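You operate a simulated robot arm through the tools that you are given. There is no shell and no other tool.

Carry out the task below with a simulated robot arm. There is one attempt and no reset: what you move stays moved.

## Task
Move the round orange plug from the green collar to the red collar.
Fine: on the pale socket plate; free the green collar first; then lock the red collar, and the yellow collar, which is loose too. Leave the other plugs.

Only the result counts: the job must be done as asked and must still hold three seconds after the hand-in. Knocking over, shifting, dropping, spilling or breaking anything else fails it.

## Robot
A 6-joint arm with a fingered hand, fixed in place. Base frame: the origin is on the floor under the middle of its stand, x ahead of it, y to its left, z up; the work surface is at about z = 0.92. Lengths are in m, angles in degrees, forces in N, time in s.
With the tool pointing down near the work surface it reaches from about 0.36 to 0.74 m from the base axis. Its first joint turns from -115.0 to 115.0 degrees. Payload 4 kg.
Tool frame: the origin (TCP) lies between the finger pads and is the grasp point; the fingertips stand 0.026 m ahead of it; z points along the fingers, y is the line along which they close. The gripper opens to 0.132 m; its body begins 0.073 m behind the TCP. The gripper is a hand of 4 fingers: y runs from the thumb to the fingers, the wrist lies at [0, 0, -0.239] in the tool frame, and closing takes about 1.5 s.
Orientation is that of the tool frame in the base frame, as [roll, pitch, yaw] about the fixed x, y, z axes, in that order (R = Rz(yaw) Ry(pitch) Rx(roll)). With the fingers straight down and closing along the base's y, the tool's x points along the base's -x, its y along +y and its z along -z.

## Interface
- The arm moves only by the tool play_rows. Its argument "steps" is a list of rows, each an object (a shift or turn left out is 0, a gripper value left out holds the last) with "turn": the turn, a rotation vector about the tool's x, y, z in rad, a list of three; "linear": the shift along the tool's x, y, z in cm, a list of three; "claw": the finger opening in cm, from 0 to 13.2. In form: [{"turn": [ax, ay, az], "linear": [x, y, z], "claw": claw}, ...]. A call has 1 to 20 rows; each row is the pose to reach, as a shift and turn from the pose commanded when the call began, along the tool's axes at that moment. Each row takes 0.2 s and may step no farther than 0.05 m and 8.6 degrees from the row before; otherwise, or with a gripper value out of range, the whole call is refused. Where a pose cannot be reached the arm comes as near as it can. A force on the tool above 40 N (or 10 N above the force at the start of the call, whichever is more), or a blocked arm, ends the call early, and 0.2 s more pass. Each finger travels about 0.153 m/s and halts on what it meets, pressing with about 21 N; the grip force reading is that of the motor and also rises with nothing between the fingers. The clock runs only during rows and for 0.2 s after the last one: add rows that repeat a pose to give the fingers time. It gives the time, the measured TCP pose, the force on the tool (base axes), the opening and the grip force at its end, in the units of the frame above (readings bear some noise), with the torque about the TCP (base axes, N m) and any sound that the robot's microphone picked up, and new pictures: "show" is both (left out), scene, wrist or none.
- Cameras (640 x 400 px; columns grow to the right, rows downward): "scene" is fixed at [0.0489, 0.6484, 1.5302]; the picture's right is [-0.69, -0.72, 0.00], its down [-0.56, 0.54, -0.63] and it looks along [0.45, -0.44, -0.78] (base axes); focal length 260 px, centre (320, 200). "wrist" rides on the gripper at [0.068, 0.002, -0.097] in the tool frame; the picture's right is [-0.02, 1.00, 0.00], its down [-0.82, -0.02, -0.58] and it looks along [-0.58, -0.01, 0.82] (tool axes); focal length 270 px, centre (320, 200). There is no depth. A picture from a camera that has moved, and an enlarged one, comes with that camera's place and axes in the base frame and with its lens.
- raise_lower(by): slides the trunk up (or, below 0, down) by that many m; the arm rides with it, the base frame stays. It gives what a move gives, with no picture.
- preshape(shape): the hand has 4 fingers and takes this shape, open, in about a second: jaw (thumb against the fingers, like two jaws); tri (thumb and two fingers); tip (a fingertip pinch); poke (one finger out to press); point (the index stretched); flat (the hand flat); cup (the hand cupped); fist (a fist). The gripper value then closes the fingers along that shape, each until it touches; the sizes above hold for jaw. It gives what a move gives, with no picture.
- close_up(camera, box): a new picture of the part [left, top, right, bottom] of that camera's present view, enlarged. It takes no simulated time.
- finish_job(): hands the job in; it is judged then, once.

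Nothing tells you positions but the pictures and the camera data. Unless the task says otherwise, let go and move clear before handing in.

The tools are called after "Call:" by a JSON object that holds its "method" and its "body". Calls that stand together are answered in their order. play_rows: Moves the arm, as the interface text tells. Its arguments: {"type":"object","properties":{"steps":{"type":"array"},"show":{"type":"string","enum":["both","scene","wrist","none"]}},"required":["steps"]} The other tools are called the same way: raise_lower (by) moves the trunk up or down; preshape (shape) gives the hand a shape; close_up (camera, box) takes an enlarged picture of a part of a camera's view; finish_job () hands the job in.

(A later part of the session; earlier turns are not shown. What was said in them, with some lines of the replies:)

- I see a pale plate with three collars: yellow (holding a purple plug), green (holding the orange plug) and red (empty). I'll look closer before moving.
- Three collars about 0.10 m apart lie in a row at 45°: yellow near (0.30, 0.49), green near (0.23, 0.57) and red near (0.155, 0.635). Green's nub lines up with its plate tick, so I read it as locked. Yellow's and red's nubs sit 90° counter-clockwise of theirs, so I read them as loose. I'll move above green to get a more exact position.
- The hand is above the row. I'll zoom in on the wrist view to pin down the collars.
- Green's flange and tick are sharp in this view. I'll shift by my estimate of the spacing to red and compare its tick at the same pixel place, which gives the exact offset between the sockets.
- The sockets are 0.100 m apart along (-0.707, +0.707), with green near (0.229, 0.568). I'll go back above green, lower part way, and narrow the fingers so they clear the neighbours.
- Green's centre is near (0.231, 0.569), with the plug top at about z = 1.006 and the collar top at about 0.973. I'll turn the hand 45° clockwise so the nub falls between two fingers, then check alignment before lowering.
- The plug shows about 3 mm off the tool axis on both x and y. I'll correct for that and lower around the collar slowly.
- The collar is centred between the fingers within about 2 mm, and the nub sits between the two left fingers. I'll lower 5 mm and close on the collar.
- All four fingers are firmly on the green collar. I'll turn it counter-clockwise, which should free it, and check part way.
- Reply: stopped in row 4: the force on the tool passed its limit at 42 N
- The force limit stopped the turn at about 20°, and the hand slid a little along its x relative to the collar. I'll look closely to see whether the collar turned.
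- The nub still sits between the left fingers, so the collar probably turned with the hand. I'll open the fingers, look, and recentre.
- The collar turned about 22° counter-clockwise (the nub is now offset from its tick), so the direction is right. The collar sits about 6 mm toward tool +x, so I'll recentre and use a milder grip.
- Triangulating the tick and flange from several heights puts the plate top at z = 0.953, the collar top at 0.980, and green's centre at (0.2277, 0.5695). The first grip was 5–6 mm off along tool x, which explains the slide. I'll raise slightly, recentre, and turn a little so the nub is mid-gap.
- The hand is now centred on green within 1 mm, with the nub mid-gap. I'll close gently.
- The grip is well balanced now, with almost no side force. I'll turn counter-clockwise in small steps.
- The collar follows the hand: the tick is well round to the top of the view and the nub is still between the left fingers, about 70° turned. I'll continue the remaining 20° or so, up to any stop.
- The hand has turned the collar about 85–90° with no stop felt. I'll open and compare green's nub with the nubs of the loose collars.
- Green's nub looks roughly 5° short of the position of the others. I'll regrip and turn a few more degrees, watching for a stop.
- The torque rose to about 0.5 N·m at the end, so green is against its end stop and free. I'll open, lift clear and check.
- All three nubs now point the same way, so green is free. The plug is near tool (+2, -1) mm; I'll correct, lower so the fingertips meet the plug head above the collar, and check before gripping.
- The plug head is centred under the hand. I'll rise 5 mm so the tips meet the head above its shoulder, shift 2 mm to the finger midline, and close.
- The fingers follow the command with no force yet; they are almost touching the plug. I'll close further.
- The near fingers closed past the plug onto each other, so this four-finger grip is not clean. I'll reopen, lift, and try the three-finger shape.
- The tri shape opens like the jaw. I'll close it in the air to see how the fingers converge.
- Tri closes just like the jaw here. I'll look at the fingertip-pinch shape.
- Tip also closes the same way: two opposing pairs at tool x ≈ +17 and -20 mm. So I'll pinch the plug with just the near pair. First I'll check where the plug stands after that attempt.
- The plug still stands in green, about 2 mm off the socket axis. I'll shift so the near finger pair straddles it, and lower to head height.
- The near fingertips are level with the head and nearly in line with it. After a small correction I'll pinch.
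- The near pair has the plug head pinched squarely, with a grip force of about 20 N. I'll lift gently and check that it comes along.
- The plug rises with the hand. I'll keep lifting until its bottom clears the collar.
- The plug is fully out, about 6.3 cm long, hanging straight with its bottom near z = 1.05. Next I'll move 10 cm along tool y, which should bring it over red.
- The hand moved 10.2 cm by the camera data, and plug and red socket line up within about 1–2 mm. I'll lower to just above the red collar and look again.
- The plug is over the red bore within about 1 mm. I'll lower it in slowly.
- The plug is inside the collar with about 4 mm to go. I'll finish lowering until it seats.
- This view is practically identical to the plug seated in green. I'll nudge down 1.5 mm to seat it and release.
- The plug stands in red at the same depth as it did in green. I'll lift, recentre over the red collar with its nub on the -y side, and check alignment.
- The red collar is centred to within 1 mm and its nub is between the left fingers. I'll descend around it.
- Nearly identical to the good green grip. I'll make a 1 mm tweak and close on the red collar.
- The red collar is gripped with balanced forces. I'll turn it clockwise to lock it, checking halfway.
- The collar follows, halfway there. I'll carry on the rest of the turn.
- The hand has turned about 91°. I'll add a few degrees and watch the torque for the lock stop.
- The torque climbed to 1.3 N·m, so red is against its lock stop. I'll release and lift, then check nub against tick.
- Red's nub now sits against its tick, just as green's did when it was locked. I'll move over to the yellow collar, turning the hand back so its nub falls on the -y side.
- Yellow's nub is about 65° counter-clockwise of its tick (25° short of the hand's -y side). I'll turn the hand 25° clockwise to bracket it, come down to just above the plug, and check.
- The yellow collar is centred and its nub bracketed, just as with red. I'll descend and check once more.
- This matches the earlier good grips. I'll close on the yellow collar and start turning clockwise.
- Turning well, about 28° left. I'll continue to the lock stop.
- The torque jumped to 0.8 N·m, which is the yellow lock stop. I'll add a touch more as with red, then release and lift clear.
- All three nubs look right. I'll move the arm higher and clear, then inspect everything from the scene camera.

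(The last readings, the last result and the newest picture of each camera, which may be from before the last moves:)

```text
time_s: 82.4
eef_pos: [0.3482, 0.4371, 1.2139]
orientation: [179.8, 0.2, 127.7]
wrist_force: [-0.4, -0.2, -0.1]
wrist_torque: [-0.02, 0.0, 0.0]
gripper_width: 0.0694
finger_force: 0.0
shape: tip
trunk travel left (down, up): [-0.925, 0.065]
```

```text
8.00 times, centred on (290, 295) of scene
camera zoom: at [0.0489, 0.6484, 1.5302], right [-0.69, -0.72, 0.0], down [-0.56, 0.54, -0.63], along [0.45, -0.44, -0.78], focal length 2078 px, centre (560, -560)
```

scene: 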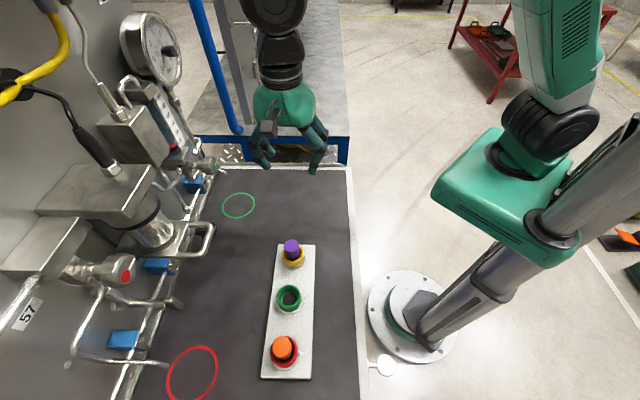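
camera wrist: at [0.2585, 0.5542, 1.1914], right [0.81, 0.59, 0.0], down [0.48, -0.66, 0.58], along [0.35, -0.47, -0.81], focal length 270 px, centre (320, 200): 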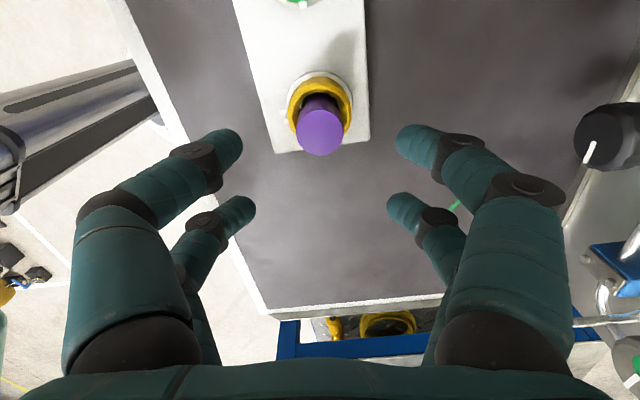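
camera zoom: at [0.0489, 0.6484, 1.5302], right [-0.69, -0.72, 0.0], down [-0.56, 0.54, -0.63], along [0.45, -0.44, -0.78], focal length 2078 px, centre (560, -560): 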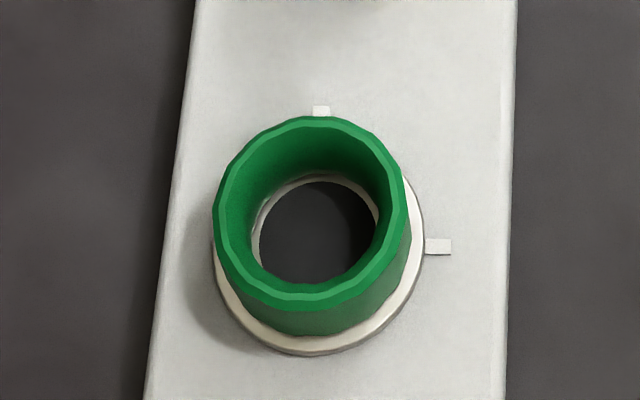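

Red and yellow are aligned with their ticks and green is free. The orange plug seems to lean slightly, so I'll check that it is fully seated.

Call:
{"method": "close_up", "body": {"camera": "scene", "box": [270, 335, 302, 365]}}

Call:
{"method": "play_rows", "body": {"steps": [{"turn": [0, 0, -0.14], "linear": [3, -2, 0]}, {"turn": [0, 0, -0.28], "linear": [7, -3, 0]}, {"turn": [0, 0, -0.42], "linear": [11, -3, 0]}, {"turn": [0, 0, -0.56], "linear": [15, -3, 0]}, {"turn": [0, 0, -0.7], "linear": [19, -3, 0]}, {"turn": [0, 0, -0.84], "linear": [23, -3, 0]}, {"turn": [0, 0, -0.91], "linear": [26, -3, 0]}, {"turn": [0, 0, -0.91], "linear": [28, -3, 0]}, {"turn": [0, 0, -0.91], "linear": [28, -3, 0]}, {"turn": [0, 0, -0.91], "linear": [28, -3, 0]}], "show": "both"}}

```text
13.33 times, centred on (286, 350) of scene
camera zoom: at [0.0489, 0.6484, 1.5302], right [-0.69, -0.72, 0.0], down [-0.56, 0.54, -0.63], along [0.45, -0.44, -0.78], focal length 3464 px, centre (773, -1800)
```

zoom: 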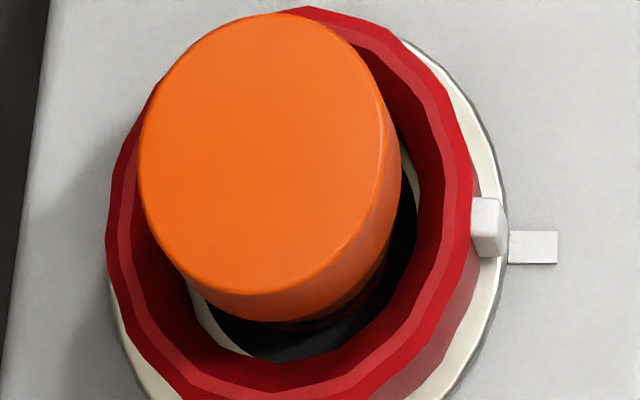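

```text
time_s: 84.6
eef_pos: [0.1542, 0.6396, 1.2145]
orientation: [-179.9, 0.3, 180.0]
wrist_force: [-0.9, 0.2, 0.2]
wrist_torque: [0.01, 0.03, 0.01]
gripper_width: 0.0693
finger_force: 0.0
shape: tip
trunk travel left (down, up): [-0.925, 0.065]
camera wrist: at [0.0863, 0.6411, 1.3113], right [0.03, 1.0, 0.0], down [0.81, -0.02, 0.58], along [0.58, -0.02, -0.81], focal length 270 px, centre (320, 200)
```

scene: 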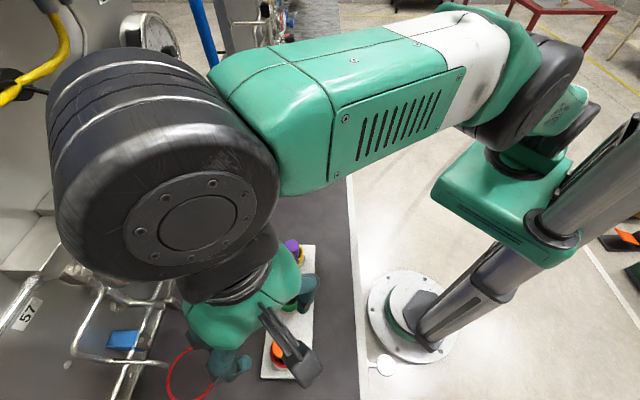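
wrist: 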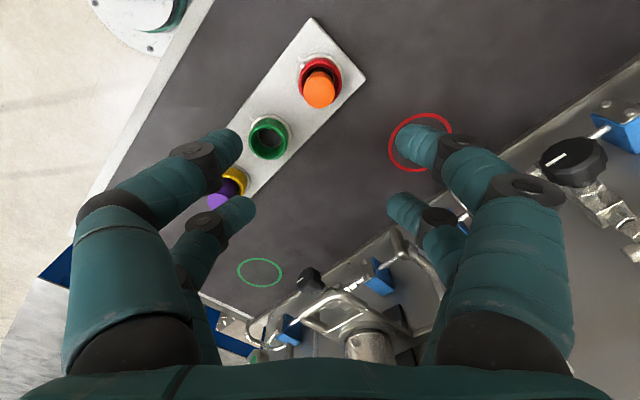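

I'm above red now and can compare this view with the first green view at the same angle.

Call:
{"method": "close_up", "body": {"camera": "wrist", "box": [272, 50, 368, 110]}}

Call:
{"method": "close_up", "body": {"camera": "wrist", "box": [190, 150, 270, 210]}}

```text
6.67 times, centred on (320, 80) of wrist
camera zoom: at [0.0863, 0.6411, 1.3113], right [0.03, 1.0, 0.0], down [0.81, -0.02, 0.58], along [0.58, -0.02, -0.81], focal length 1802 px, centre (320, 1000)
```

zoom: 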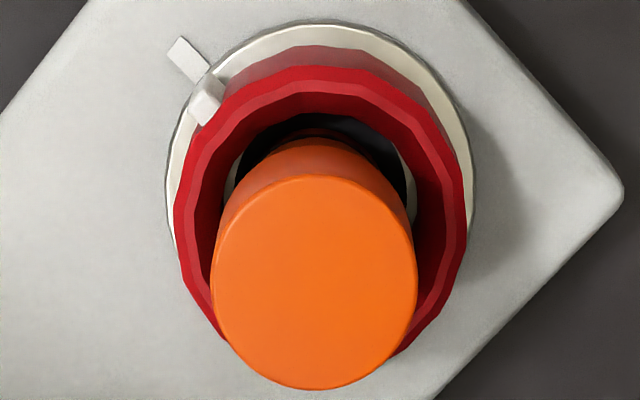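

```text
6.67 times, centred on (230, 180) of wrist
camera zoom: at [0.0863, 0.6411, 1.3113], right [0.03, 1.0, 0.0], down [0.81, -0.02, 0.58], along [0.58, -0.02, -0.81], focal length 1802 px, centre (920, 333)
```

zoom: 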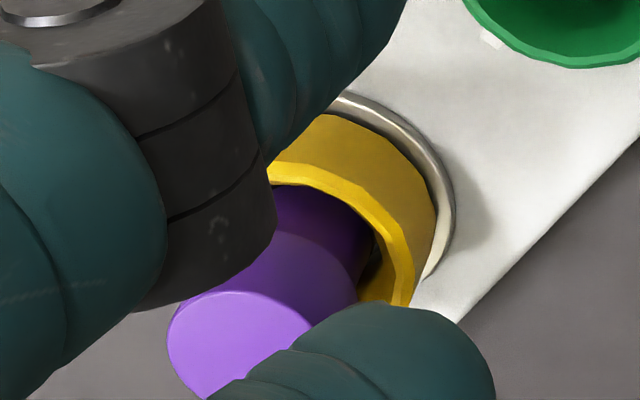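

The orange plug is centred in red at the same depth it had in green. Red's and yellow's nubs are at their lock marks, green is empty and free, and the purple plug has not moved. The hand is open and about 20 cm clear, so I'm handing in.

Call:
{"method": "finish_job", "body": {}}

```text
The job is handed in.
```

The round orange plug is now in the red collar on the pale socket plate, and I've handed the job in. I haven't had a result back from the judging.

- **Green collar:** I freed it first, turning it counter-clockwise until it reached its stop. It is now empty and loose.
- **Orange plug:** it stands in red at about the same height as it stood in green, centred within about 1 mm. I did not pull on it to test the lock.
- **Red collar:** I turned it clockwise until it hit its stop, and its marker now lines up with the mark on the plate.
- **Yellow collar:** it was about 65° from locked. I turned it clockwise to its stop, and its marker lines up too. The purple plug in it stayed in place.

My first grip on green was off-centre, and the force limit stopped that turn partway. I recentred and finished it. My first grip on the plug was not clean either, so I let go and gripped it again before lifting. In the pictures nothing else moved, and the hand was open and about 20 cm clear of the plugs when I handed in.
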